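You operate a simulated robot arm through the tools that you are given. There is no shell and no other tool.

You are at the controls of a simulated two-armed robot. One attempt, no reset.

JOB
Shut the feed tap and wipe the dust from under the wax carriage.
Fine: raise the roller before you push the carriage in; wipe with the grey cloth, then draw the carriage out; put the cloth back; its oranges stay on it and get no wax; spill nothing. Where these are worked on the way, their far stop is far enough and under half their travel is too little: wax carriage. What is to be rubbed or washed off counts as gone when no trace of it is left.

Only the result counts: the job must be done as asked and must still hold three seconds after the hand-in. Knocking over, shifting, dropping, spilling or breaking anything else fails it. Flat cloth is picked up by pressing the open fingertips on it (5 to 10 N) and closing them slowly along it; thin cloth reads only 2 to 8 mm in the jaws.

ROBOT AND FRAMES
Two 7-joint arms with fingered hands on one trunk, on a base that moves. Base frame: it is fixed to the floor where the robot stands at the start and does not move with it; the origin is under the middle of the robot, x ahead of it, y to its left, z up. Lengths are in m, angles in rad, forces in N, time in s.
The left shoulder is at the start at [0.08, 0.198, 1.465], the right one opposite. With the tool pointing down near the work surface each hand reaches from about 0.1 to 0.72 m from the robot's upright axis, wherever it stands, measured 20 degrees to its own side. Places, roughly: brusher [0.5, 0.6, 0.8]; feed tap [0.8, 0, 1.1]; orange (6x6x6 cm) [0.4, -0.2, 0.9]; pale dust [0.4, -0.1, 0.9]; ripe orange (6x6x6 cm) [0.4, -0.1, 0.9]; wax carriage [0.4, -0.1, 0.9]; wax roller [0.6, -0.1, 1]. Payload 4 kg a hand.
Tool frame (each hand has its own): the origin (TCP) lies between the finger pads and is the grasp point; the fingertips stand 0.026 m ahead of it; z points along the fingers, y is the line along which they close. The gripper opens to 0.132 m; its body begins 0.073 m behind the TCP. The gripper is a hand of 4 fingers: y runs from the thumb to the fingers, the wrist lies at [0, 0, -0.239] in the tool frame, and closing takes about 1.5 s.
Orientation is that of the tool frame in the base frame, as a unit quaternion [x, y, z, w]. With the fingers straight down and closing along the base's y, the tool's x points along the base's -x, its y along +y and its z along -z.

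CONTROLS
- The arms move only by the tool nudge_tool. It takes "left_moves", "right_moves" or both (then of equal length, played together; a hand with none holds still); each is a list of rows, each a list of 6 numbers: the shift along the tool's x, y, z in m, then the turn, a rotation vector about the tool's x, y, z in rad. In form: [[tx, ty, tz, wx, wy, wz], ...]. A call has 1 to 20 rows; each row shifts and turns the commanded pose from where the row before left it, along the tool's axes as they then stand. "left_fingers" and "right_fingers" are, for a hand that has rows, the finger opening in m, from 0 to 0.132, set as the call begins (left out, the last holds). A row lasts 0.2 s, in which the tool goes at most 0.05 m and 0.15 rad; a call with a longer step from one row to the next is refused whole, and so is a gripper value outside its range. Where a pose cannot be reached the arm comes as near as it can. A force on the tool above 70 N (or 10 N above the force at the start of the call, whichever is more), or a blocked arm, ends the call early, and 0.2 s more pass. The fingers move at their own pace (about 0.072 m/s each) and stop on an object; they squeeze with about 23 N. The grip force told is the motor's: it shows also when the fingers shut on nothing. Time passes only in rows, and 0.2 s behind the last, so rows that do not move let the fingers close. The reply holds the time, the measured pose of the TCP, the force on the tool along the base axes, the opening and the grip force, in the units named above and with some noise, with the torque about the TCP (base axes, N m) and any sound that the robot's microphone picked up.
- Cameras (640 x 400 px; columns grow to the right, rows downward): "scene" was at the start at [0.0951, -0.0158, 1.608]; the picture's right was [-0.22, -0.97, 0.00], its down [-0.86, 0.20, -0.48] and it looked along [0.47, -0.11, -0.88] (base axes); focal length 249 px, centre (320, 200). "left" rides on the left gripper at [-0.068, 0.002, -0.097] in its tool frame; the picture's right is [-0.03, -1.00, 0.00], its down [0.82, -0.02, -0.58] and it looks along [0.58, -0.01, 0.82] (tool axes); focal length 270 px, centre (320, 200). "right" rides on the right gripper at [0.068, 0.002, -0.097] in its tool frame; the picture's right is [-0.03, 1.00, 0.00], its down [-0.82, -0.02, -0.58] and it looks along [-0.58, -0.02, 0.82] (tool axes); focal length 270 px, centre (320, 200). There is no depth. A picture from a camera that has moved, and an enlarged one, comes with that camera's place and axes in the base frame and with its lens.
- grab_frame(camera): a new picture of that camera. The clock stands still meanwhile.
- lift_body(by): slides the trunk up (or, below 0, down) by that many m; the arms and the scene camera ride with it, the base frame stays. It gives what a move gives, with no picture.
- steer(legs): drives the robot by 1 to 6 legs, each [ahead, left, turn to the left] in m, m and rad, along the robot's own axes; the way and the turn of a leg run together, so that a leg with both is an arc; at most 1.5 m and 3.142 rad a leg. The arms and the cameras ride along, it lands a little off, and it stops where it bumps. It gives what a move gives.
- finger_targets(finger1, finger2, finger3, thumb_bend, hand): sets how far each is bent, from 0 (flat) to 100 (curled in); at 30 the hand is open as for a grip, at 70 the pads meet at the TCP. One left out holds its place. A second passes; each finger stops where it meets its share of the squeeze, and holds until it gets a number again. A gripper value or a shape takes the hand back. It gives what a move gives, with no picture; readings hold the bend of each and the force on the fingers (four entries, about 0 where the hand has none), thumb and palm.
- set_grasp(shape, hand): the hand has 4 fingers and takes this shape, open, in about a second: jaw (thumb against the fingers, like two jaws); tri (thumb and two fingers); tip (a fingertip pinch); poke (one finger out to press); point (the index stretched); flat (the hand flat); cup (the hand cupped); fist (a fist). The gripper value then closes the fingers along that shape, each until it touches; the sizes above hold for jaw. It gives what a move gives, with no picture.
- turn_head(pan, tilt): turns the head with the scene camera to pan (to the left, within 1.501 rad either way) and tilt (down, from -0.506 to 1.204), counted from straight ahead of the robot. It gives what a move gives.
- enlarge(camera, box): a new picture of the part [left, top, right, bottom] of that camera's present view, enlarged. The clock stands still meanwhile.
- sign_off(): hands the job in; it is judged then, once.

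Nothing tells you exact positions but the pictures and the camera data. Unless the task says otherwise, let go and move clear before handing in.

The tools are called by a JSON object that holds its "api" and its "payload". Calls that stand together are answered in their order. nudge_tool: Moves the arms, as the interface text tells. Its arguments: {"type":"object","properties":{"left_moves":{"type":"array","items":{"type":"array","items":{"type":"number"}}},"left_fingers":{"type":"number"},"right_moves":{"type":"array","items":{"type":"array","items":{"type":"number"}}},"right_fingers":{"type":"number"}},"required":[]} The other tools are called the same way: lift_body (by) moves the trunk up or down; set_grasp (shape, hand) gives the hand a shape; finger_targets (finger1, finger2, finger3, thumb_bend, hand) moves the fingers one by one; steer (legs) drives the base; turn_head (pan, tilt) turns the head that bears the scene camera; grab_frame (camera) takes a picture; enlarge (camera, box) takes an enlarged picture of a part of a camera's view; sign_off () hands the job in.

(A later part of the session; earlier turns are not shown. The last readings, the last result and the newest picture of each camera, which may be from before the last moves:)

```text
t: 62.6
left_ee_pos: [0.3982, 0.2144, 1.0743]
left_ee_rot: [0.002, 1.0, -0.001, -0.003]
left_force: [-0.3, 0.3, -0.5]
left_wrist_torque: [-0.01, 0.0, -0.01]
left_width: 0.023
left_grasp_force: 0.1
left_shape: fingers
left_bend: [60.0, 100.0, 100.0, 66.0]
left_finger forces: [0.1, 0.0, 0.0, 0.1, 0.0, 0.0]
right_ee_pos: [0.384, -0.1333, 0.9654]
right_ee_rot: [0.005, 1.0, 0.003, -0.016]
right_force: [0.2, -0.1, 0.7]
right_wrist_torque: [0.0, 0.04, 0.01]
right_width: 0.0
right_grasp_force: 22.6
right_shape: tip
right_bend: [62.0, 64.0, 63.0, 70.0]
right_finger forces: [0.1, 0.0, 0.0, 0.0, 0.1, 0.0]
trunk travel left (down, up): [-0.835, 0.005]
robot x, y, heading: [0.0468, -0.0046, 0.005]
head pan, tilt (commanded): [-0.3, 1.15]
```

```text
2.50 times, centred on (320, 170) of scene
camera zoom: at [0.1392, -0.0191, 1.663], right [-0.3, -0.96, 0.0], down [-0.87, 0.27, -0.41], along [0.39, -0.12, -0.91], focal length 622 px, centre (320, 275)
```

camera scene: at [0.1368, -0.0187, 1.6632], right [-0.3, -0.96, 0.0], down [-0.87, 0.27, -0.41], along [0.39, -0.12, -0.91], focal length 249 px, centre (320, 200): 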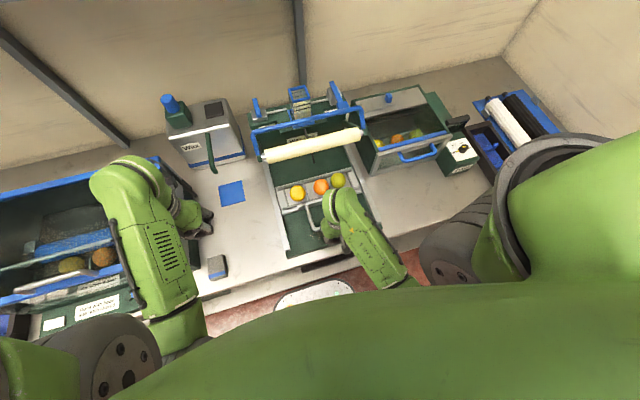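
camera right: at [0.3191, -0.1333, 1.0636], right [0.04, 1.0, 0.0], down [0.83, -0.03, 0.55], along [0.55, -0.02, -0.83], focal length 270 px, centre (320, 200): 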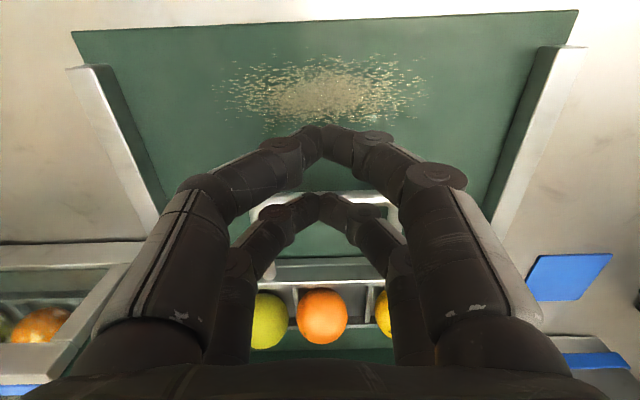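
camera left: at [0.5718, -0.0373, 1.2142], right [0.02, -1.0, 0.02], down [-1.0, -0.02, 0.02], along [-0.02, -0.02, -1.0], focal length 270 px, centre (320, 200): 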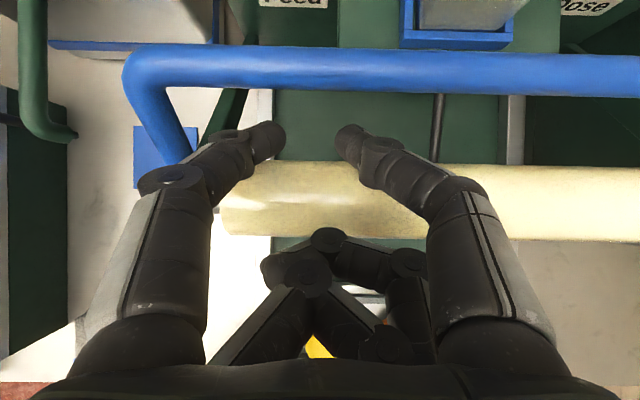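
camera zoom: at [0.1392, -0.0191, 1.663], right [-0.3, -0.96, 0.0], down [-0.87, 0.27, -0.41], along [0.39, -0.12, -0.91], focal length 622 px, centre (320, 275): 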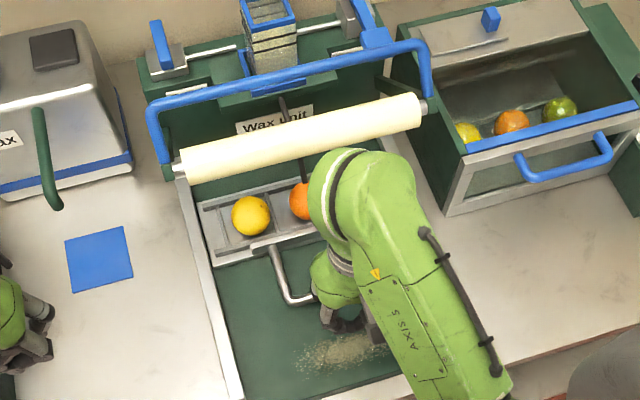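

The carriage is in with all three oranges seated, and the roller is still up. Now I'll move the right hand clear to the right, and look at the grey cloth with the left hand opened to jaw.

{"api": "nudge_tool", "payload": {"right_moves": [[0.03, 0, -0.03, 0, 0, 0], [0.03, -0.02, -0.02, 0, 0, 0], [0.02, -0.04, 0, 0, 0, 0], [0, -0.04, 0, 0, 0, 0], [0, -0.04, 0, 0, 0, 0], [0, -0.04, 0, 0, 0, 0], [0, 0, 0, 0, 0, 0]]}}

{"api": "set_grasp", "payload": {"hand": "left", "shape": "jaw"}}

{"api": "turn_head", "payload": {"pan": 0.1, "tilt": 1.1}}

{"api": "grab_frame", "payload": {"camera": "scene"}}

{"api": "grab_frame", "payload": {"camera": "left"}}

{"api": "enlarge", "payload": {"camera": "scene", "box": [300, 100, 440, 260]}}

```text
t: 63.8
left_ee_pos: [0.395, 0.2145, 1.0741]
left_ee_rot: [0.001, 1.0, -0.001, -0.002]
left_force: [1.0, 0.3, 0.8]
left_wrist_torque: [0.03, 0.0, 0.0]
left_width: 0.0231
left_grasp_force: 0.0
left_shape: fingers
left_bend: [60.0, 100.0, 100.0, 66.0]
left_finger forces: [0.0, 0.0, 0.0, 0.0, 0.0, 0.1]
right_ee_pos: [0.3111, -0.2236, 1.0132]
right_ee_rot: [-0.122, 0.992, 0.002, -0.021]
right_force: [-0.2, -0.5, -0.5]
right_wrist_torque: [0.0, 0.01, 0.01]
right_width: 0.0
right_grasp_force: 23.0
right_shape: tip
right_bend: [62.0, 64.0, 63.0, 70.0]
right_finger forces: [0.0, 0.0, 0.0, 0.0, 0.0, 0.0]
trunk travel left (down, up): [-0.835, 0.005]
robot x, y, heading: [0.0471, 0.0023, 0.004]
head pan, tilt (commanded): [-0.3, 1.15]
stopped in row 6 (right hand): the arm was blocked; the commanded pose is now the measured one
```

```text
t: 64.7
left_ee_pos: [0.3959, 0.2149, 1.0756]
left_ee_rot: [0.002, 1.0, -0.001, 0.0]
left_force: [-0.3, 0.5, 1.1]
left_wrist_torque: [0.0, 0.0, -0.03]
left_width: 0.132
left_grasp_force: 0.1
left_shape: jaw
left_bend: [30.0, 30.0, 30.0, 30.0]
left_finger forces: [0.0, 0.1, 0.0, 0.1, 0.0, 0.0]
right_ee_pos: [0.3134, -0.2234, 1.0159]
right_ee_rot: [-0.122, 0.992, 0.001, -0.018]
right_force: [-0.1, -0.2, -0.8]
right_wrist_torque: [0.0, 0.04, 0.01]
right_width: 0.0003
right_grasp_force: 22.8
right_shape: tip
right_bend: [62.0, 64.0, 63.0, 70.0]
right_finger forces: [0.0, 0.0, 0.0, 0.0, 0.1, 0.0]
trunk travel left (down, up): [-0.835, 0.005]
robot x, y, heading: [0.0456, -0.0025, 0.001]
head pan, tilt (commanded): [-0.3, 1.15]
```

```text
t: 65.6
left_ee_pos: [0.3956, 0.2148, 1.0753]
left_ee_rot: [0.002, 1.0, 0.0, -0.001]
left_force: [-0.5, -0.4, 0.1]
left_wrist_torque: [0.0, -0.01, 0.0]
left_width: 0.1319
left_grasp_force: 0.1
left_shape: jaw
left_bend: [30.0, 30.0, 30.0, 30.0]
left_finger forces: [0.0, 0.1, 0.1, 0.0, 0.0, 0.0]
right_ee_pos: [0.3133, -0.2246, 1.0157]
right_ee_rot: [-0.122, 0.992, 0.001, -0.019]
right_force: [0.1, 0.2, 0.3]
right_wrist_torque: [-0.01, -0.03, 0.01]
right_width: 0.0001
right_grasp_force: 23.3
right_shape: tip
right_bend: [62.0, 64.0, 63.0, 70.0]
right_finger forces: [0.0, 0.1, 0.0, 0.0, 0.0, 0.0]
trunk travel left (down, up): [-0.835, 0.005]
robot x, y, heading: [0.0491, -0.0023, -0.0]
head pan, tilt (commanded): [0.099, 1.1]
```

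```text
taken
camera scene: at [0.1414, 0.0051, 1.6661], right [0.1, -1.0, 0.0], down [-0.89, -0.09, -0.45], along [0.45, 0.04, -0.89], focal length 249 px, centre (320, 200)
```

scene: 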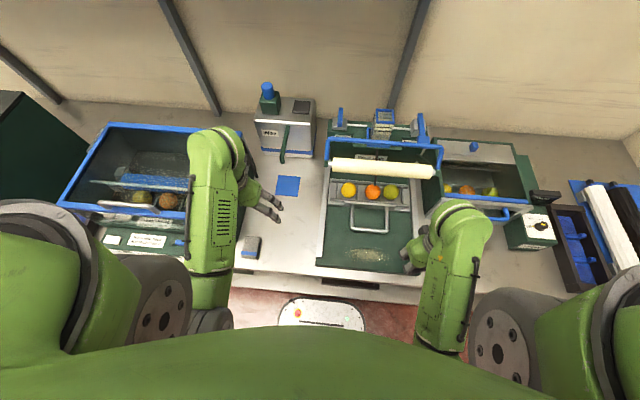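

```text
taken
camera left: at [0.4641, 0.2153, 1.1719], right [0.02, -1.0, 0.0], down [-0.81, -0.02, 0.58], along [-0.58, -0.01, -0.82], focal length 270 px, centre (320, 200)
```

left: 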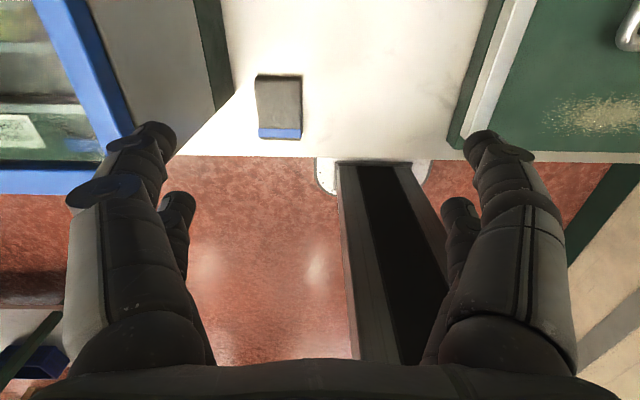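

```text
2.50 times, centred on (370, 180) of scene
camera zoom: at [0.1414, 0.0051, 1.6661], right [0.1, -1.0, 0.0], down [-0.89, -0.09, -0.45], along [0.45, 0.04, -0.89], focal length 622 px, centre (195, 250)
```

zoom: 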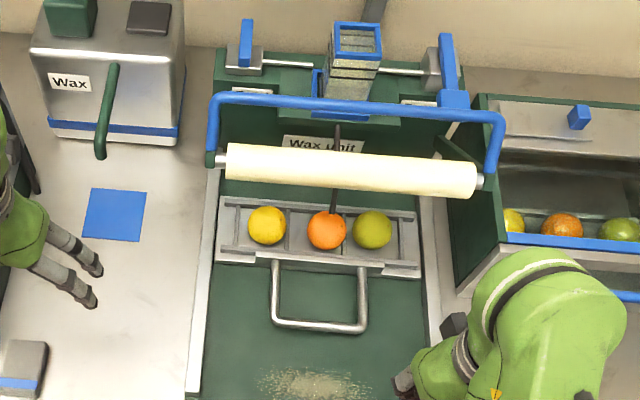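

The dust is fully exposed and everything else is in place. The cloth's top is at about [0.362, 0.263, 0.83], 6 × 7.5 cm and aligned with the bench. I'll bring the left hand down over it with jaws about 5 cm apart.

{"api": "nudge_tool", "payload": {"left_moves": [[0, 0, 0.04, 0, 0, 0], [0.01, 0.012, 0.04, 0, 0, 0], [0.012, 0.018, 0.02, 0, 0, 0], [0.012, 0.018, 0.02, 0, 0, 0], [0, 0, 0, 0, 0, 0], [0, 0, 0, 0, 0, 0]], "left_fingers": 0.05}}

{"api": "grab_frame", "payload": {"camera": "left"}}

{"api": "grab_frame", "payload": {"camera": "scene"}}

```text
t: 66.7
left_ee_pos: [0.3747, 0.2308, 0.9568]
left_ee_rot: [0.076, 0.997, 0.001, 0.005]
left_force: [-0.1, 0.3, 0.1]
left_wrist_torque: [0.05, -0.01, -0.01]
left_width: 0.0503
left_grasp_force: 0.0
left_shape: jaw
left_bend: [73.0, 73.0, 73.0, 70.0]
left_finger forces: [0.0, 0.1, 0.0, 0.1, 0.1, 0.0]
right_ee_pos: [0.3132, -0.2249, 1.016]
right_ee_rot: [-0.123, 0.992, 0.001, -0.019]
right_force: [-0.2, 0.3, -0.1]
right_wrist_torque: [-0.04, -0.01, 0.0]
right_width: 0.0
right_grasp_force: 23.5
right_shape: tip
right_bend: [62.0, 64.0, 63.0, 70.0]
right_finger forces: [0.0, 0.1, 0.1, 0.1, 0.0, 0.0]
trunk travel left (down, up): [-0.835, 0.005]
robot x, y, heading: [0.0471, -0.001, 0.001]
head pan, tilt (commanded): [0.099, 1.1]
stopped in row 5 (left hand): the arm was blocked; the commanded pose is now the measured one
```

```text
taken
camera left: at [0.4427, 0.2207, 1.055], right [-0.13, -0.99, 0.0], down [-0.82, 0.1, 0.57], along [-0.57, 0.07, -0.82], focal length 270 px, centre (320, 200)
```

left: 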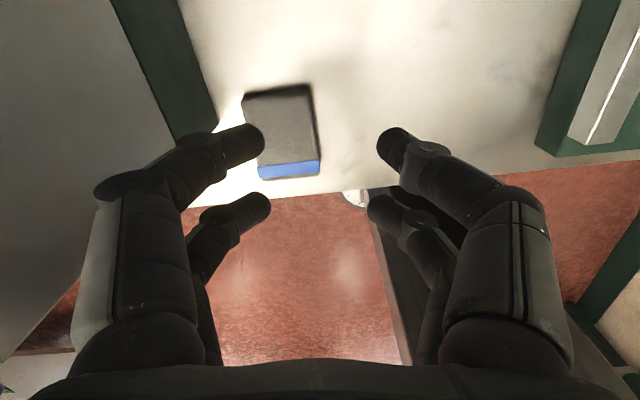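

```text
taken
camera scene: at [0.1418, 0.0052, 1.6667], right [0.1, -1.0, 0.0], down [-0.89, -0.09, -0.45], along [0.45, 0.04, -0.89], focal length 249 px, centre (320, 200)
```

scene: 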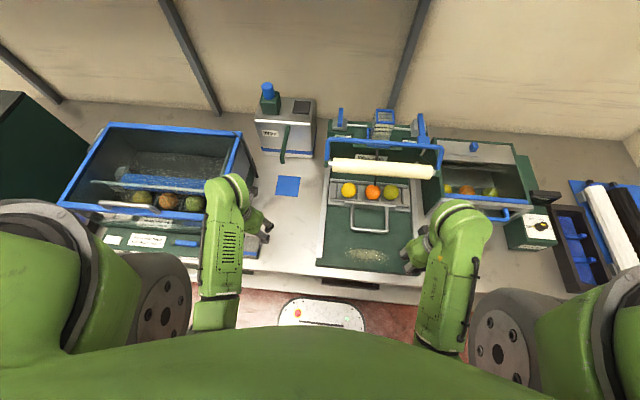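

The brusher's wall (y ≈ 0.32) is close to the cloth, and this yaw is at a wrist limit. Turning the left hand about 80° clockwise makes it narrow in y and also suits the arm, so I'll do that before moving over the cloth.

{"api": "nudge_tool", "payload": {"left_moves": [[0, -0.01, -0.03, 0, 0, 0.15], [0, 0, 0, 0, 0, 0.15], [0, 0, 0, 0, 0, 0.15], [0, 0, 0, 0, 0, 0.15], [0, 0, 0, 0, 0, 0.15], [0, 0, 0, 0, 0, 0.15], [0, 0, 0, 0, 0, 0.15], [0, 0, 0, 0, 0, 0.15], [0, 0, 0, 0, 0, 0.1], [0, 0, 0, 0, 0, 0]]}}

{"api": "grab_frame", "payload": {"camera": "left"}}

{"api": "grab_frame", "payload": {"camera": "scene"}}

```text
t: 68.9
left_ee_pos: [0.3505, 0.0782, 0.8995]
left_ee_rot: [0.662, 0.749, 0.004, 0.004]
left_force: [-0.1, 0.0, 0.3]
left_wrist_torque: [0.03, 0.0, 0.0]
left_width: 0.0506
left_grasp_force: 0.0
left_shape: jaw
left_bend: [73.0, 73.0, 73.0, 70.0]
left_finger forces: [0.1, 0.1, 0.0, 0.0, 0.1, 0.0]
left hand out of reach, approached as far as the arm can: row 4, 5, 6, 7, 8, 9
right_ee_pos: [0.3112, -0.2247, 1.0158]
right_ee_rot: [-0.123, 0.992, 0.002, -0.02]
right_force: [-0.1, 0.3, -0.4]
right_wrist_torque: [0.03, 0.01, 0.01]
right_width: 0.0
right_grasp_force: 23.1
right_shape: tip
right_bend: [62.0, 64.0, 63.0, 70.0]
right_finger forces: [0.0, 0.0, 0.1, 0.0, 0.1, 0.0]
trunk travel left (down, up): [-0.835, 0.005]
robot x, y, heading: [0.0444, 0.0006, 0.003]
head pan, tilt (commanded): [0.099, 1.1]
```

```text
taken
camera left: at [0.3598, 0.0072, 0.997], right [-0.99, -0.15, -0.01], down [-0.13, 0.81, 0.58], along [-0.08, 0.57, -0.82], focal length 270 px, centre (320, 200)
```

left: 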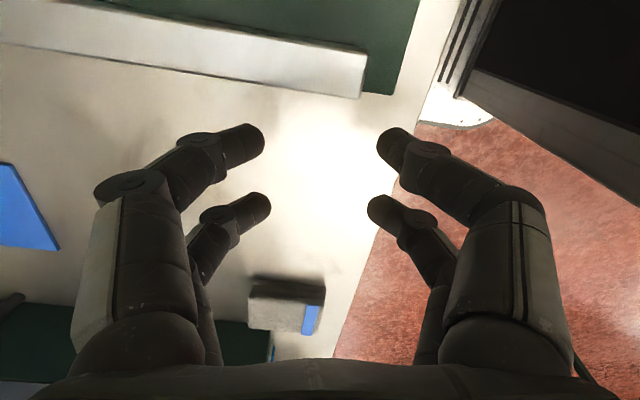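

```text
taken
camera scene: at [0.1413, 0.0051, 1.6664], right [0.1, -1.0, 0.0], down [-0.89, -0.09, -0.45], along [0.45, 0.04, -0.89], focal length 249 px, centre (320, 200)
```

scene: 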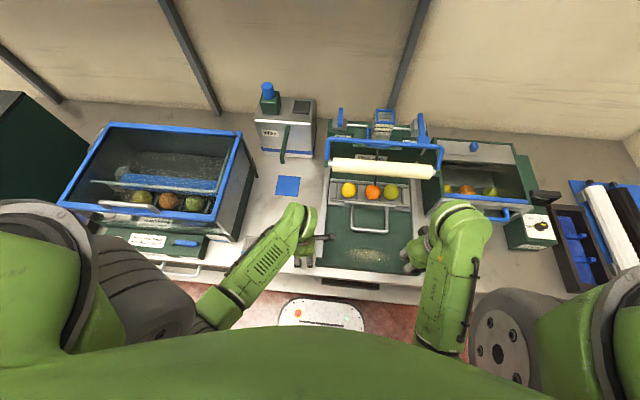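

The arm drifted again at a yaw limit; the left hand is now at [0.35, 0.078, 0.90], turned 83° and touching nothing. This posture is ideal over the cloth, so I'll drive the base left rather than stretch the arm, in two stages while watching clearance to the brusher.

{"api": "steer", "payload": {"legs": [[0, 0.1, 0]]}}

{"api": "grab_frame", "payload": {"camera": "scene"}}

{"api": "turn_head", "payload": {"pan": 0.6, "tilt": 1.1}}

{"api": "grab_frame", "payload": {"camera": "scene"}}

{"api": "grab_frame", "payload": {"camera": "left"}}

```text
t: 70.1
left_ee_pos: [0.3512, 0.1674, 0.9003]
left_ee_rot: [0.661, 0.75, 0.007, 0.003]
left_force: [-0.4, -0.4, -0.6]
left_wrist_torque: [0.04, 0.02, -0.03]
left_width: 0.0504
left_grasp_force: 0.0
left_shape: jaw
left_bend: [73.0, 73.0, 73.0, 70.0]
left_finger forces: [0.0, 0.0, 0.0, 0.1, 0.0, 0.1]
right_ee_pos: [0.3122, -0.1334, 1.0135]
right_ee_rot: [-0.122, 0.992, 0.006, -0.019]
right_force: [-0.7, -1.2, -0.5]
right_wrist_torque: [0.06, -0.01, 0.0]
right_width: 0.0002
right_grasp_force: 23.1
right_shape: tip
right_bend: [62.0, 64.0, 63.0, 70.0]
right_finger forces: [0.0, 0.0, 0.0, 0.1, 0.0, 0.0]
trunk travel left (down, up): [-0.835, 0.005]
robot x, y, heading: [0.0438, 0.0972, 0.0]
head pan, tilt (commanded): [0.099, 1.1]
```

```text
taken
camera scene: at [0.1414, 0.0897, 1.6663], right [0.1, -1.0, -0.01], down [-0.89, -0.08, -0.45], along [0.45, 0.05, -0.89], focal length 249 px, centre (320, 200)
```

scene: 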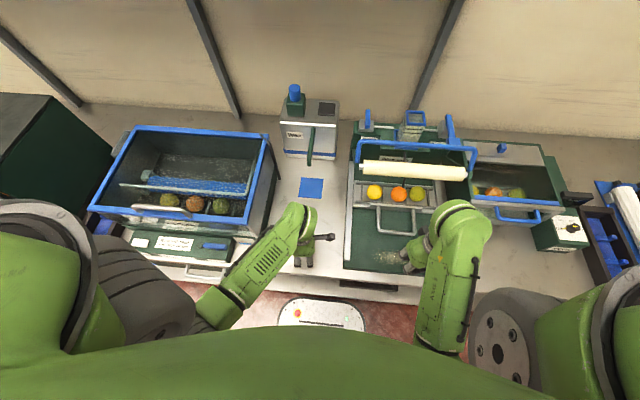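

```text
t: 71.0
left_ee_pos: [0.351, 0.175, 0.8994]
left_ee_rot: [0.661, 0.75, 0.003, 0.006]
left_force: [0.2, 0.9, 0.2]
left_wrist_torque: [-0.02, 0.02, 0.03]
left_width: 0.0501
left_grasp_force: 0.0
left_shape: jaw
left_bend: [73.0, 73.0, 73.0, 70.0]
left_finger forces: [0.0, 0.0, 0.0, 0.0, 0.0, 0.0]
right_ee_pos: [0.3112, -0.1246, 1.0168]
right_ee_rot: [-0.123, 0.992, 0.0, -0.021]
right_force: [0.1, 0.7, -0.3]
right_wrist_torque: [-0.02, -0.01, 0.02]
right_width: 0.0
right_grasp_force: 23.3
right_shape: tip
right_bend: [62.0, 64.0, 63.0, 70.0]
right_finger forces: [0.0, 0.0, 0.0, 0.1, 0.1, 0.0]
trunk travel left (down, up): [-0.835, 0.005]
robot x, y, heading: [0.0463, 0.0998, -0.001]
head pan, tilt (commanded): [0.6, 1.1]
```

```text
taken
camera scene: at [0.1306, 0.1356, 1.6662], right [0.56, -0.83, 0.0], down [-0.74, -0.5, -0.45], along [0.37, 0.25, -0.89], focal length 249 px, centre (320, 200)
```

scene: 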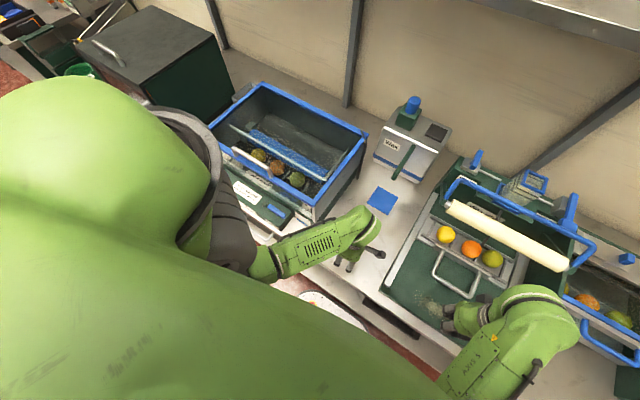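

```text
taken
camera left: at [0.3602, 0.1069, 0.9972], right [-0.99, -0.15, -0.01], down [-0.13, 0.81, 0.57], along [-0.08, 0.57, -0.82], focal length 270 px, centre (320, 200)
```

left: 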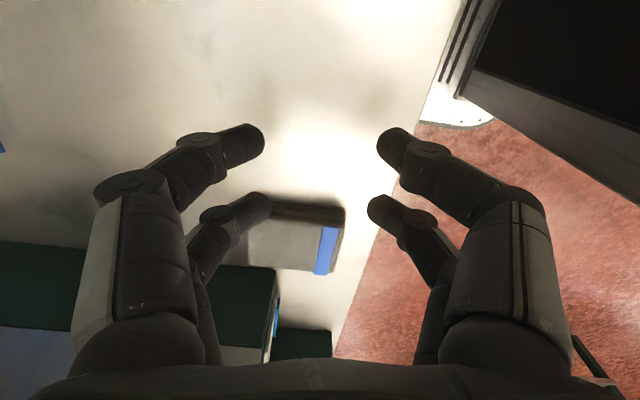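

Clearance looks fine so far. The brusher's front-right corner is at about (0.375, 0.315) with its top near z 1.03. I'll drive the remaining 8 cm so the hand is over the cloth.

{"api": "steer", "payload": {"legs": [[0.008, 0.075, 0]]}}

{"api": "grab_frame", "payload": {"camera": "left"}}

{"api": "grab_frame", "payload": {"camera": "scene"}}

```text
t: 72.0
left_ee_pos: [0.3574, 0.2395, 0.9019]
left_ee_rot: [0.661, 0.75, 0.009, 0.001]
left_force: [-0.4, -1.6, 0.0]
left_wrist_torque: [0.09, 0.0, 0.0]
left_width: 0.0505
left_grasp_force: 0.0
left_shape: jaw
left_bend: [73.0, 73.0, 73.0, 70.0]
left_finger forces: [0.0, 0.0, 0.0, 0.1, 0.0, 0.1]
right_ee_pos: [0.3191, -0.0609, 1.0142]
right_ee_rot: [-0.123, 0.992, 0.007, -0.019]
right_force: [-0.1, -0.7, 0.0]
right_wrist_torque: [0.07, -0.03, 0.01]
right_width: 0.0
right_grasp_force: 23.4
right_shape: tip
right_bend: [62.0, 64.0, 63.0, 70.0]
right_finger forces: [0.0, 0.1, 0.0, 0.0, 0.0, 0.1]
trunk travel left (down, up): [-0.835, 0.005]
robot x, y, heading: [0.0562, 0.1761, -0.004]
head pan, tilt (commanded): [0.6, 1.1]
```

```text
taken
camera left: at [0.3675, 0.1697, 0.9978], right [-0.99, -0.15, -0.02], down [-0.13, 0.8, 0.58], along [-0.08, 0.58, -0.81], focal length 270 px, centre (320, 200)
```

left: 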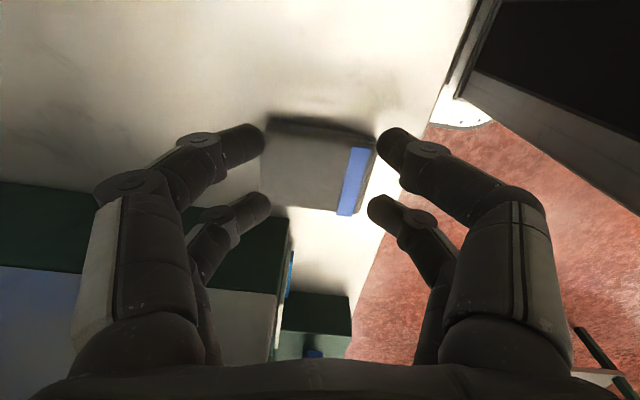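

```text
taken
camera scene: at [0.137, 0.1893, 1.6667], right [0.56, -0.83, -0.01], down [-0.74, -0.5, -0.46], along [0.38, 0.27, -0.89], focal length 249 px, centre (320, 200)
```

scene: 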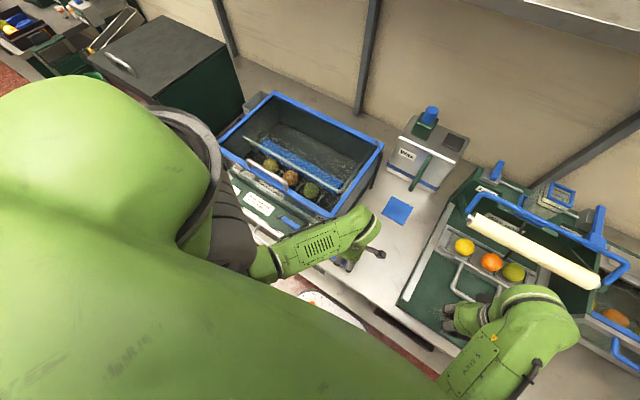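

{"api": "nudge_tool", "payload": {"left_moves": [[0, 0, 0, 0, 0, 0], [0, 0, 0.01, 0, 0, 0], [0, 0, 0.01, 0, 0, 0], [0, 0, 0, 0, 0, 0]], "left_fingers": 0.04}}

{"api": "grab_frame", "payload": {"camera": "left"}}

```text
t: 73.0
left_ee_pos: [0.3591, 0.2495, 0.8839]
left_ee_rot: [0.661, 0.75, 0.003, 0.006]
left_force: [0.0, -0.3, 0.2]
left_wrist_torque: [-0.03, -0.02, 0.01]
left_width: 0.0403
left_grasp_force: 0.0
left_shape: jaw
left_bend: [73.0, 73.0, 73.0, 70.0]
left_finger forces: [0.0, 0.1, 0.0, 0.0, 0.0, 0.0]
right_ee_pos: [0.3198, -0.0481, 1.0157]
right_ee_rot: [-0.124, 0.992, 0.0, -0.021]
right_force: [-0.1, -0.1, 0.1]
right_wrist_torque: [-0.01, 0.0, -0.02]
right_width: 0.0
right_grasp_force: 23.7
right_shape: tip
right_bend: [62.0, 64.0, 63.0, 70.0]
right_finger forces: [0.0, 0.0, 0.0, 0.0, 0.0, 0.0]
trunk travel left (down, up): [-0.835, 0.005]
robot x, y, heading: [0.0535, 0.1731, -0.003]
head pan, tilt (commanded): [0.6, 1.1]
```

```text
taken
camera left: at [0.3682, 0.1813, 0.9791], right [-0.99, -0.15, -0.01], down [-0.13, 0.81, 0.57], along [-0.08, 0.57, -0.82], focal length 270 px, centre (320, 200)
```

left: 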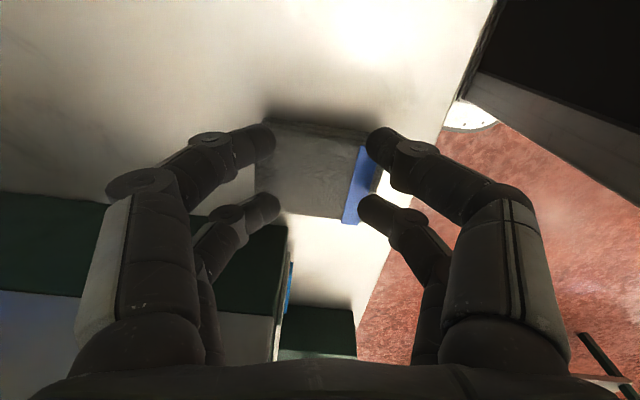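

{"api": "nudge_tool", "payload": {"left_moves": [[0.01, 0.002, 0, 0, 0, 0], [0, 0, 0.01, 0, 0, 0], [0, 0, 0.01, 0, 0, 0], [0, 0, 0.003, 0, 0, 0], [0, 0, 0, 0, 0, 0]]}}

{"api": "grab_frame", "payload": {"camera": "left"}}

```text
t: 74.2
left_ee_pos: [0.3611, 0.2548, 0.8653]
left_ee_rot: [0.66, 0.751, 0.005, 0.012]
left_force: [-24.0, 2.1, 60.8]
left_wrist_torque: [-0.31, 0.91, -0.17]
left_width: 0.0199
left_grasp_force: 22.9
left_shape: jaw
left_bend: [76.0, 76.0, 77.0, 75.0]
left_finger forces: [0.0, 0.1, 0.1, 0.0, 59.3, 0.0]
right_ee_pos: [0.3171, -0.0516, 1.0165]
right_ee_rot: [-0.124, 0.992, 0.001, -0.018]
right_force: [0.9, 0.4, 0.0]
right_wrist_torque: [-0.02, 0.02, -0.01]
right_width: 0.0
right_grasp_force: 23.3
right_shape: tip
right_bend: [62.0, 64.0, 63.0, 70.0]
right_finger forces: [0.1, 0.0, 0.1, 0.0, 0.0, 0.0]
trunk travel left (down, up): [-0.835, 0.005]
robot x, y, heading: [0.0533, 0.1697, -0.0]
head pan, tilt (commanded): [0.6, 1.1]
stopped in row 5 (left hand): the force on the tool passed its limit at 75 N (the readings are from after the stop); the commanded pose is now the measured one
```

```text
taken
camera left: at [0.3688, 0.1869, 0.9625], right [-0.99, -0.16, -0.02], down [-0.14, 0.81, 0.57], along [-0.07, 0.56, -0.82], focal length 270 px, centre (320, 200)
```

left: 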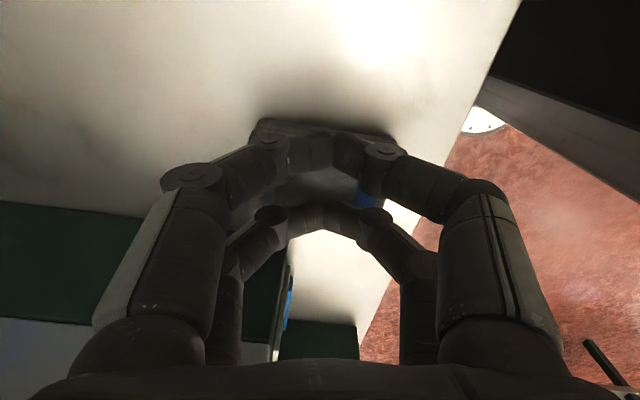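

Contact came earlier than expected (60 N), so I pressed too hard. I'll ease up a few millimetres to bring the press force down to 5–10 N.

{"api": "nudge_tool", "payload": {"left_moves": [[0, 0, -0.003, 0, 0, 0]]}}

{"api": "grab_frame", "payload": {"camera": "left"}}

```text
t: 74.6
left_ee_pos: [0.3614, 0.2555, 0.8649]
left_ee_rot: [0.661, 0.751, 0.007, 0.009]
left_force: [-11.1, -2.5, 44.5]
left_wrist_torque: [-0.49, 0.48, -0.16]
left_width: 0.0183
left_grasp_force: 23.1
left_shape: jaw
left_bend: [76.0, 75.0, 76.0, 75.0]
left_finger forces: [0.0, 0.0, 0.1, 0.0, 53.9, 0.0]
right_ee_pos: [0.3158, -0.0531, 1.0159]
right_ee_rot: [-0.123, 0.992, 0.002, -0.018]
right_force: [0.0, -0.5, -0.4]
right_wrist_torque: [0.01, 0.0, 0.01]
right_width: 0.0
right_grasp_force: 22.9
right_shape: tip
right_bend: [62.0, 64.0, 63.0, 70.0]
right_finger forces: [0.0, 0.0, 0.0, 0.1, 0.0, 0.1]
trunk travel left (down, up): [-0.835, 0.005]
robot x, y, heading: [0.0532, 0.1756, -0.007]
head pan, tilt (commanded): [0.6, 1.1]
```

```text
taken
camera left: at [0.3684, 0.1868, 0.9624], right [-0.99, -0.15, -0.02], down [-0.14, 0.81, 0.57], along [-0.07, 0.57, -0.82], focal length 270 px, centre (320, 200)
```

left: 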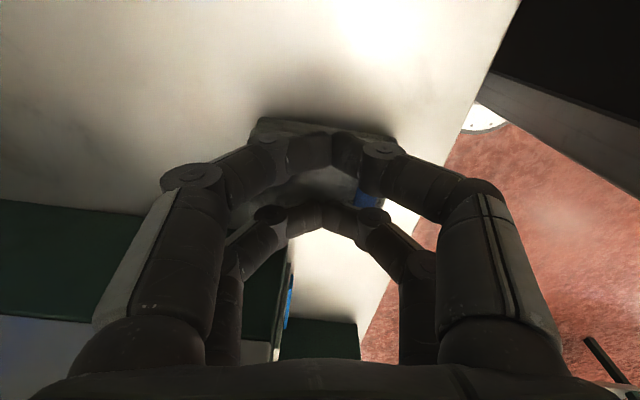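

{"api": "nudge_tool", "payload": {"left_moves": [[0, 0, -0.003, 0, 0, 0], [0, 0, 0, 0, 0, 0]]}}

{"api": "enlarge", "payload": {"camera": "left", "box": [180, 80, 460, 260]}}

```text
t: 75.2
left_ee_pos: [0.3599, 0.2573, 0.865]
left_ee_rot: [0.66, 0.751, 0.006, 0.008]
left_force: [-0.6, -4.4, 16.9]
left_wrist_torque: [-0.41, 0.12, 0.05]
left_width: 0.016
left_grasp_force: 23.0
left_shape: jaw
left_bend: [76.0, 75.0, 76.0, 74.0]
left_finger forces: [0.0, 0.0, 0.0, 0.0, 0.1, 0.0]
right_ee_pos: [0.3181, -0.0525, 1.0156]
right_ee_rot: [-0.123, 0.992, 0.002, -0.019]
right_force: [0.8, -0.4, 0.2]
right_wrist_torque: [0.0, -0.02, 0.03]
right_width: 0.0
right_grasp_force: 23.1
right_shape: tip
right_bend: [62.0, 64.0, 63.0, 70.0]
right_finger forces: [0.0, 0.0, 0.1, 0.1, 0.0, 0.1]
trunk travel left (down, up): [-0.835, 0.005]
robot x, y, heading: [0.0521, 0.1744, 0.002]
head pan, tilt (commanded): [0.6, 1.1]
```

```text
2.22 times, centred on (320, 170) of left
camera zoom: at [0.3691, 0.189, 0.9631], right [-0.99, -0.15, -0.02], down [-0.14, 0.81, 0.57], along [-0.07, 0.57, -0.82], focal length 601 px, centre (320, 267)
```

zoom: 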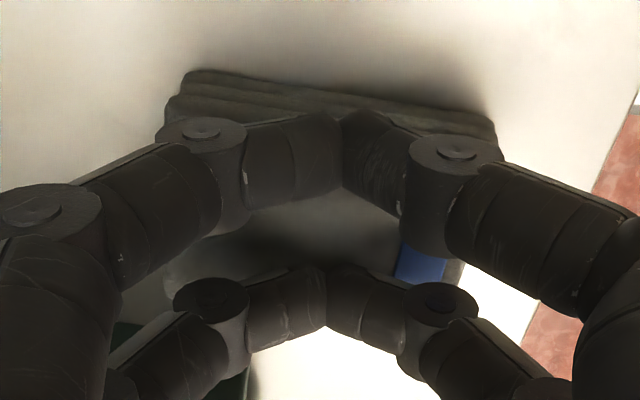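

The cloth is a folded pad with visible layers. I'll lift clear, reopen to 5 cm, then come down in small steps to a light 5–10 N press before closing slowly.

{"api": "nudge_tool", "payload": {"left_moves": [[0, 0, -0.008, 0, 0, 0], [0, 0, -0.006, 0, 0, 0], [0, 0, 0, 0, 0, 0], [0, 0, 0, 0, 0, 0], [0, 0, 0, 0, 0, 0]], "left_fingers": 0.05}}

{"api": "enlarge", "payload": {"camera": "left", "box": [180, 80, 460, 260]}}

```text
t: 76.4
left_ee_pos: [0.3599, 0.2562, 0.8792]
left_ee_rot: [0.661, 0.751, 0.005, 0.007]
left_force: [0.2, 0.4, 0.0]
left_wrist_torque: [0.0, 0.0, -0.01]
left_width: 0.0494
left_grasp_force: 0.2
left_shape: jaw
left_bend: [74.0, 74.0, 74.0, 70.0]
left_finger forces: [0.0, 0.0, 0.0, 0.1, 0.1, 0.1]
right_ee_pos: [0.3202, -0.0506, 1.0155]
right_ee_rot: [-0.124, 0.992, 0.001, -0.019]
right_force: [-0.2, 0.0, 1.0]
right_wrist_torque: [-0.01, 0.0, 0.0]
right_width: 0.0
right_grasp_force: 22.9
right_shape: tip
right_bend: [62.0, 64.0, 63.0, 70.0]
right_finger forces: [0.0, 0.0, 0.0, 0.1, 0.1, 0.1]
trunk travel left (down, up): [-0.835, 0.005]
robot x, y, heading: [0.0556, 0.1733, -0.0]
head pan, tilt (commanded): [0.6, 1.1]
```

```text
2.22 times, centred on (320, 170) of left
camera zoom: at [0.3688, 0.1887, 0.9765], right [-0.99, -0.15, -0.02], down [-0.13, 0.81, 0.57], along [-0.07, 0.57, -0.82], focal length 601 px, centre (320, 267)
```

zoom: 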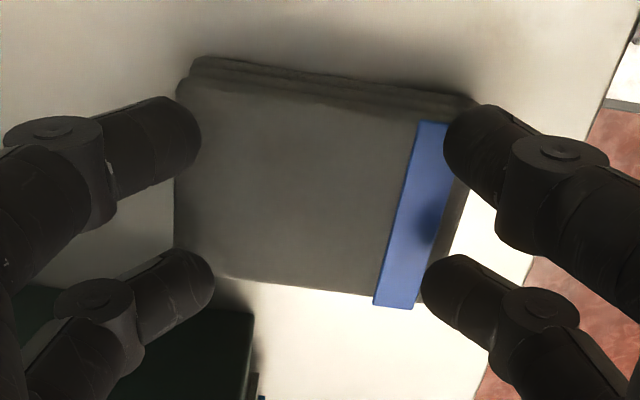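

Now I see the pad clearly: about 7 × 6 cm and roughly 2 cm thick, centred near (0.362, 0.263). Side-pinching it along x is the safest grip and leaves its underside free for wiping. I'll open wide, centre, and lower around it.

{"api": "nudge_tool", "payload": {"left_moves": [[0.004, 0.002, 0, 0, 0, 0], [0, 0, 0, 0, 0, 0], [0, 0, 0, 0, 0, 0], [0, 0, 0.008, 0, 0, 0], [0, 0, 0.008, 0, 0, 0], [0, 0, 0, 0, 0, 0]], "left_fingers": 0.1}}

{"api": "grab_frame", "payload": {"camera": "left"}}

```text
t: 77.8
left_ee_pos: [0.3619, 0.2617, 0.8652]
left_ee_rot: [0.66, 0.751, 0.005, 0.008]
left_force: [0.4, 0.3, -0.6]
left_wrist_torque: [-0.03, 0.01, -0.02]
left_width: 0.0998
left_grasp_force: 0.0
left_shape: jaw
left_bend: [63.0, 63.0, 63.0, 50.0]
left_finger forces: [0.0, 0.1, 0.0, 0.0, 0.0, 0.0]
right_ee_pos: [0.32, -0.0515, 1.015]
right_ee_rot: [-0.124, 0.992, 0.001, -0.019]
right_force: [-0.1, 0.0, 0.1]
right_wrist_torque: [0.0, 0.01, -0.01]
right_width: 0.0
right_grasp_force: 22.9
right_shape: tip
right_bend: [62.0, 64.0, 63.0, 70.0]
right_finger forces: [0.0, 0.0, 0.0, 0.0, 0.0, 0.0]
trunk travel left (down, up): [-0.835, 0.005]
robot x, y, heading: [0.0522, 0.1699, 0.001]
head pan, tilt (commanded): [0.6, 1.1]
```

```text
taken
camera left: at [0.3712, 0.1932, 0.9615], right [-0.99, -0.15, -0.02], down [-0.13, 0.81, 0.57], along [-0.07, 0.57, -0.82], focal length 270 px, centre (320, 200)
```

left: 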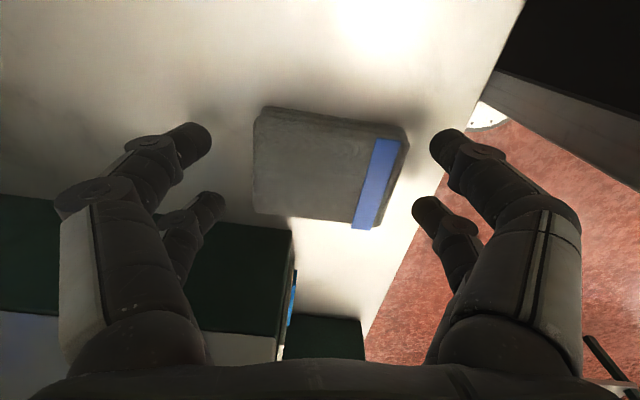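

{"api": "nudge_tool", "payload": {"left_moves": [[0, 0, 0.005, 0, 0, 0], [0, 0, 0.004, 0, 0, 0], [0, 0, 0, 0, 0, 0]]}}

{"api": "enlarge", "payload": {"camera": "left", "box": [140, 80, 500, 280]}}

```text
t: 78.6
left_ee_pos: [0.363, 0.2619, 0.8548]
left_ee_rot: [0.661, 0.751, 0.005, 0.008]
left_force: [0.3, 0.3, 0.8]
left_wrist_torque: [0.0, -0.01, 0.0]
left_width: 0.0996
left_grasp_force: 0.1
left_shape: jaw
left_bend: [63.0, 63.0, 63.0, 50.0]
left_finger forces: [0.0, 0.0, 0.0, 0.0, 0.0, 0.0]
right_ee_pos: [0.3195, -0.0522, 1.015]
right_ee_rot: [-0.123, 0.992, 0.001, -0.02]
right_force: [-0.2, -0.2, -0.1]
right_wrist_torque: [-0.03, 0.04, -0.03]
right_width: 0.0
right_grasp_force: 23.5
right_shape: tip
right_bend: [62.0, 64.0, 63.0, 70.0]
right_finger forces: [0.0, 0.0, 0.1, 0.1, 0.0, 0.1]
trunk travel left (down, up): [-0.835, 0.005]
robot x, y, heading: [0.0571, 0.1713, -0.001]
head pan, tilt (commanded): [0.6, 1.1]
```

```text
1.78 times, centred on (320, 180) of left
camera zoom: at [0.3721, 0.193, 0.9518], right [-0.99, -0.15, -0.02], down [-0.13, 0.81, 0.57], along [-0.07, 0.57, -0.82], focal length 480 px, centre (320, 236)
```

zoom: 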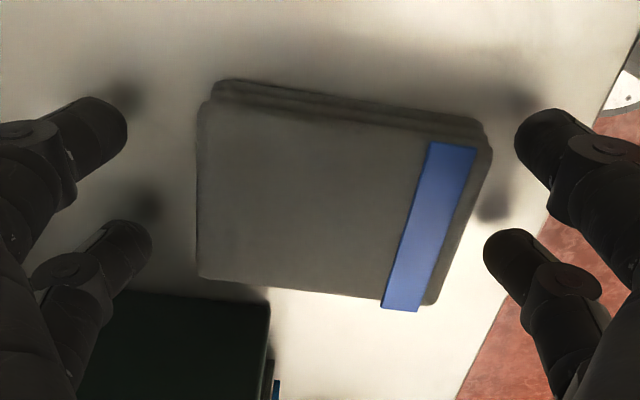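

{"api": "nudge_tool", "payload": {"left_moves": [[0, 0, 0.003, 0, 0, 0], [0, 0, 0.003, 0, 0, 0], [0, 0, 0, 0, 0, 0]]}}

```text
t: 79.4
left_ee_pos: [0.3624, 0.2613, 0.849]
left_ee_rot: [0.661, 0.751, 0.005, 0.008]
left_force: [0.1, -0.2, -0.7]
left_wrist_torque: [-0.04, 0.0, 0.02]
left_width: 0.0998
left_grasp_force: 0.1
left_shape: jaw
left_bend: [63.0, 63.0, 63.0, 50.0]
left_finger forces: [0.0, 0.0, 0.0, 0.1, 0.0, 0.1]
right_ee_pos: [0.3195, -0.051, 1.0154]
right_ee_rot: [-0.124, 0.992, 0.002, -0.02]
right_force: [0.6, -1.3, 0.6]
right_wrist_torque: [0.02, 0.02, -0.02]
right_width: 0.0
right_grasp_force: 23.1
right_shape: tip
right_bend: [62.0, 64.0, 63.0, 70.0]
right_finger forces: [0.0, 0.1, 0.0, 0.0, 0.1, 0.0]
trunk travel left (down, up): [-0.835, 0.005]
robot x, y, heading: [0.057, 0.1726, -0.0]
head pan, tilt (commanded): [0.6, 1.1]
```

{"api": "nudge_tool", "payload": {"left_moves": [[0, 0, 0.002, 0, 0, 0], [0, 0, 0.002, 0, 0, 0], [0, 0, 0, 0, 0, 0]]}}

{"api": "enlarge", "payload": {"camera": "left", "box": [140, 80, 500, 280]}}

```text
t: 80.2
left_ee_pos: [0.3651, 0.2612, 0.8457]
left_ee_rot: [0.66, 0.751, 0.007, 0.009]
left_force: [3.1, 5.8, 26.1]
left_wrist_torque: [0.13, 1.56, -0.36]
left_width: 0.0989
left_grasp_force: 0.1
left_shape: jaw
left_bend: [63.0, 63.0, 67.0, 49.0]
left_finger forces: [0.1, 0.1, 16.9, 0.1, 9.3, 0.0]
right_ee_pos: [0.319, -0.0523, 1.0168]
right_ee_rot: [-0.123, 0.992, 0.001, -0.018]
right_force: [-0.5, 1.4, -0.2]
right_wrist_torque: [-0.02, 0.02, 0.01]
right_width: 0.0001
right_grasp_force: 22.7
right_shape: tip
right_bend: [62.0, 64.0, 63.0, 70.0]
right_finger forces: [0.0, 0.0, 0.0, 0.1, 0.0, 0.0]
trunk travel left (down, up): [-0.835, 0.005]
robot x, y, heading: [0.0545, 0.1718, -0.001]
head pan, tilt (commanded): [0.6, 1.1]
```

```text
1.78 times, centred on (320, 180) of left
camera zoom: at [0.373, 0.1925, 0.9438], right [-0.99, -0.15, -0.02], down [-0.14, 0.81, 0.57], along [-0.07, 0.57, -0.82], focal length 480 px, centre (320, 236)
```

zoom: 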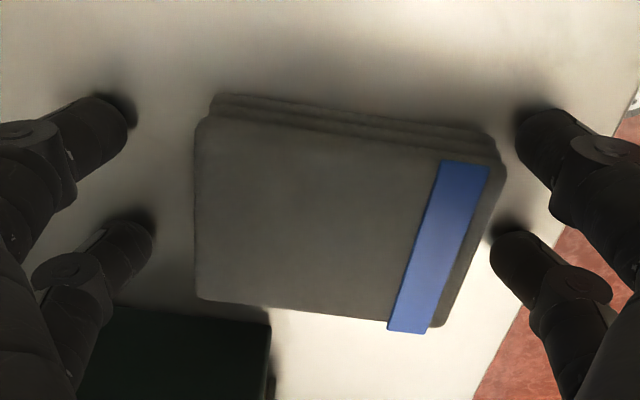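

The fingertips reach the bench at TCP z ≈ 0.846. I'll lift 6 mm and close on the pad's sides.

{"api": "nudge_tool", "payload": {"left_moves": [[0, 0, -0.004, 0, 0, 0], [0, 0, -0.003, 0, 0, 0], [0, 0, 0, 0, 0, 0]], "left_fingers": 0.085}}

{"api": "nudge_tool", "payload": {"left_moves": [[0, 0, 0, 0, 0, 0], [0, 0, 0, 0, 0, 0]], "left_fingers": 0.07}}

{"api": "enlarge", "payload": {"camera": "left", "box": [140, 80, 500, 280]}}

```text
t: 81.0
left_ee_pos: [0.3633, 0.2621, 0.8511]
left_ee_rot: [0.66, 0.751, 0.004, 0.007]
left_force: [0.3, 0.1, -0.1]
left_wrist_torque: [-0.02, -0.03, -0.01]
left_width: 0.0788
left_grasp_force: 22.7
left_shape: jaw
left_bend: [74.0, 74.0, 67.0, 52.0]
left_finger forces: [20.7, 20.3, 20.4, 0.0, 20.9, 0.0]
right_ee_pos: [0.3199, -0.051, 1.0147]
right_ee_rot: [-0.124, 0.992, 0.002, -0.019]
right_force: [-0.1, 0.3, -0.8]
right_wrist_torque: [0.03, -0.03, 0.02]
right_width: 0.0
right_grasp_force: 23.0
right_shape: tip
right_bend: [62.0, 64.0, 63.0, 70.0]
right_finger forces: [0.0, 0.0, 0.1, 0.0, 0.0, 0.1]
trunk travel left (down, up): [-0.835, 0.005]
robot x, y, heading: [0.0512, 0.1711, 0.002]
head pan, tilt (commanded): [0.6, 1.1]
```

```text
t: 81.6
left_ee_pos: [0.3636, 0.2614, 0.852]
left_ee_rot: [0.661, 0.75, 0.005, 0.009]
left_force: [0.6, -0.6, 0.1]
left_wrist_torque: [0.03, 0.02, -0.01]
left_width: 0.0788
left_grasp_force: 23.2
left_shape: jaw
left_bend: [74.0, 74.0, 68.0, 53.0]
left_finger forces: [20.8, 20.7, 20.9, 0.0, 20.6, 0.1]
right_ee_pos: [0.3199, -0.0518, 1.0166]
right_ee_rot: [-0.123, 0.992, 0.001, -0.019]
right_force: [-0.3, -0.3, -0.3]
right_wrist_torque: [-0.05, 0.0, 0.01]
right_width: 0.0
right_grasp_force: 23.1
right_shape: tip
right_bend: [62.0, 64.0, 63.0, 70.0]
right_finger forces: [0.1, 0.0, 0.0, 0.1, 0.0, 0.0]
trunk travel left (down, up): [-0.835, 0.005]
robot x, y, heading: [0.0565, 0.1679, 0.003]
head pan, tilt (commanded): [0.6, 1.1]
```

```text
1.78 times, centred on (320, 180) of left
camera zoom: at [0.3716, 0.1935, 0.9485], right [-0.99, -0.15, -0.02], down [-0.13, 0.81, 0.57], along [-0.07, 0.57, -0.82], focal length 480 px, centre (320, 236)
```

zoom: 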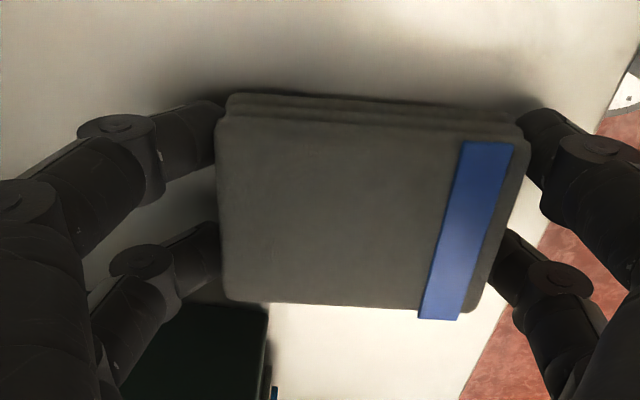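

The pad is gripped firmly (7.9 cm across, ~21 N per finger), and the release pose to remember is TCP (0.3636, 0.2614, 0.852). Now I'll lift it gently.

{"api": "nudge_tool", "payload": {"left_moves": [[0, 0, -0.008, 0, 0, 0], [0, 0, -0.01, 0, 0, 0], [0, 0, -0.01, 0, 0, 0], [0, 0, 0, 0, 0, 0]]}}

{"api": "grab_frame", "payload": {"camera": "left"}}

```text
t: 82.6
left_ee_pos: [0.362, 0.263, 0.8799]
left_ee_rot: [0.659, 0.752, 0.008, 0.008]
left_force: [-0.7, 0.2, -0.6]
left_wrist_torque: [-0.02, -0.01, -0.01]
left_width: 0.0788
left_grasp_force: 22.6
left_shape: jaw
left_bend: [74.0, 74.0, 68.0, 53.0]
left_finger forces: [20.8, 20.7, 20.8, 0.0, 20.6, 0.1]
right_ee_pos: [0.3194, -0.0511, 1.0148]
right_ee_rot: [-0.123, 0.992, 0.001, -0.02]
right_force: [-0.9, -0.2, 0.1]
right_wrist_torque: [0.03, -0.03, -0.02]
right_width: 0.0
right_grasp_force: 23.2
right_shape: tip
right_bend: [62.0, 64.0, 63.0, 70.0]
right_finger forces: [0.0, 0.0, 0.0, 0.1, 0.0, 0.1]
trunk travel left (down, up): [-0.835, 0.005]
robot x, y, heading: [0.055, 0.171, 0.003]
head pan, tilt (commanded): [0.6, 1.1]
```

```text
taken
camera left: at [0.3709, 0.1925, 0.9761], right [-0.99, -0.16, -0.02], down [-0.14, 0.81, 0.58], along [-0.07, 0.57, -0.82], focal length 270 px, centre (320, 200)
```

left: 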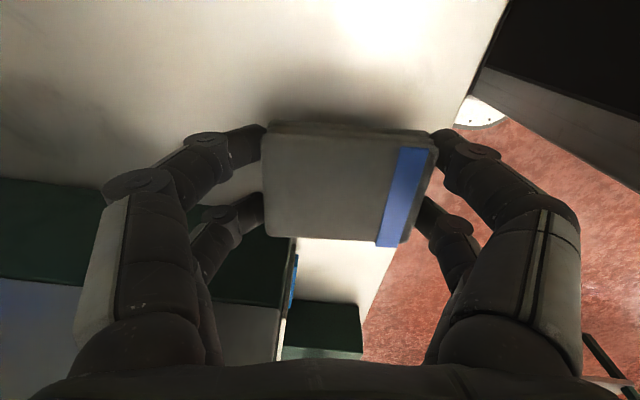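

The pad is up and secure. I'll drive the base right 14 cm, away from the brusher and still short of the wax unit's rail.

{"api": "steer", "payload": {"legs": [[0, -0.13, 0]]}}

{"api": "nudge_tool", "payload": {"left_moves": [[0, 0, -0.005, 0, 0, -0.1], [0, 0, -0.01, 0, 0, -0.1], [0, 0, -0.01, 0, 0, -0.1], [0, 0, -0.01, 0, 0, -0.1], [0, 0, 0, 0, 0, 0]]}}

{"api": "grab_frame", "payload": {"camera": "left"}}

```text
t: 83.8
left_ee_pos: [0.3621, 0.1342, 0.8791]
left_ee_rot: [0.659, 0.752, 0.005, 0.009]
left_force: [-0.4, 0.2, -0.5]
left_wrist_torque: [-0.01, -0.01, -0.01]
left_width: 0.0789
left_grasp_force: 23.0
left_shape: jaw
left_bend: [74.0, 74.0, 68.0, 53.0]
left_finger forces: [20.8, 20.7, 20.9, 0.0, 20.6, 0.0]
right_ee_pos: [0.32, -0.1769, 1.0158]
right_ee_rot: [-0.123, 0.992, 0.0, -0.02]
right_force: [-1.0, 0.0, -0.3]
right_wrist_torque: [-0.01, 0.01, 0.03]
right_width: 0.0001
right_grasp_force: 23.4
right_shape: tip
right_bend: [62.0, 64.0, 63.0, 70.0]
right_finger forces: [0.0, 0.1, 0.0, 0.0, 0.1, 0.0]
trunk travel left (down, up): [-0.835, 0.005]
robot x, y, heading: [0.053, 0.041, 0.004]
head pan, tilt (commanded): [0.6, 1.1]
```

```text
t: 85.0
left_ee_pos: [0.3616, 0.1313, 0.9144]
left_ee_rot: [0.495, 0.869, 0.005, 0.01]
left_force: [-0.2, -0.2, 0.4]
left_wrist_torque: [0.0, -0.02, 0.02]
left_width: 0.0789
left_grasp_force: 23.1
left_shape: jaw
left_bend: [74.0, 74.0, 68.0, 53.0]
left_finger forces: [20.8, 20.8, 21.0, 0.0, 20.6, 0.1]
right_ee_pos: [0.32, -0.1804, 1.0151]
right_ee_rot: [-0.124, 0.992, 0.001, -0.02]
right_force: [-0.1, 0.3, -0.2]
right_wrist_torque: [-0.03, 0.0, 0.01]
right_width: 0.0
right_grasp_force: 22.7
right_shape: tip
right_bend: [62.0, 64.0, 63.0, 70.0]
right_finger forces: [0.1, 0.0, 0.0, 0.0, 0.1, 0.1]
trunk travel left (down, up): [-0.835, 0.005]
robot x, y, heading: [0.0559, 0.0432, -0.003]
head pan, tilt (commanded): [0.6, 1.1]
```

```text
taken
camera left: at [0.3956, 0.0731, 1.0118], right [-0.85, -0.53, -0.02], down [-0.45, 0.69, 0.57], along [-0.29, 0.49, -0.82], focal length 270 px, centre (320, 200)
```

left: 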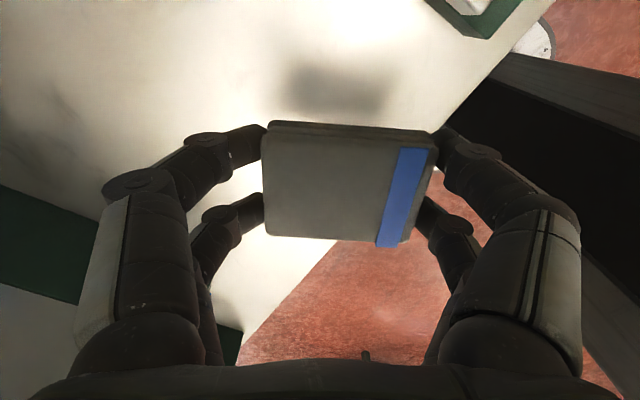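

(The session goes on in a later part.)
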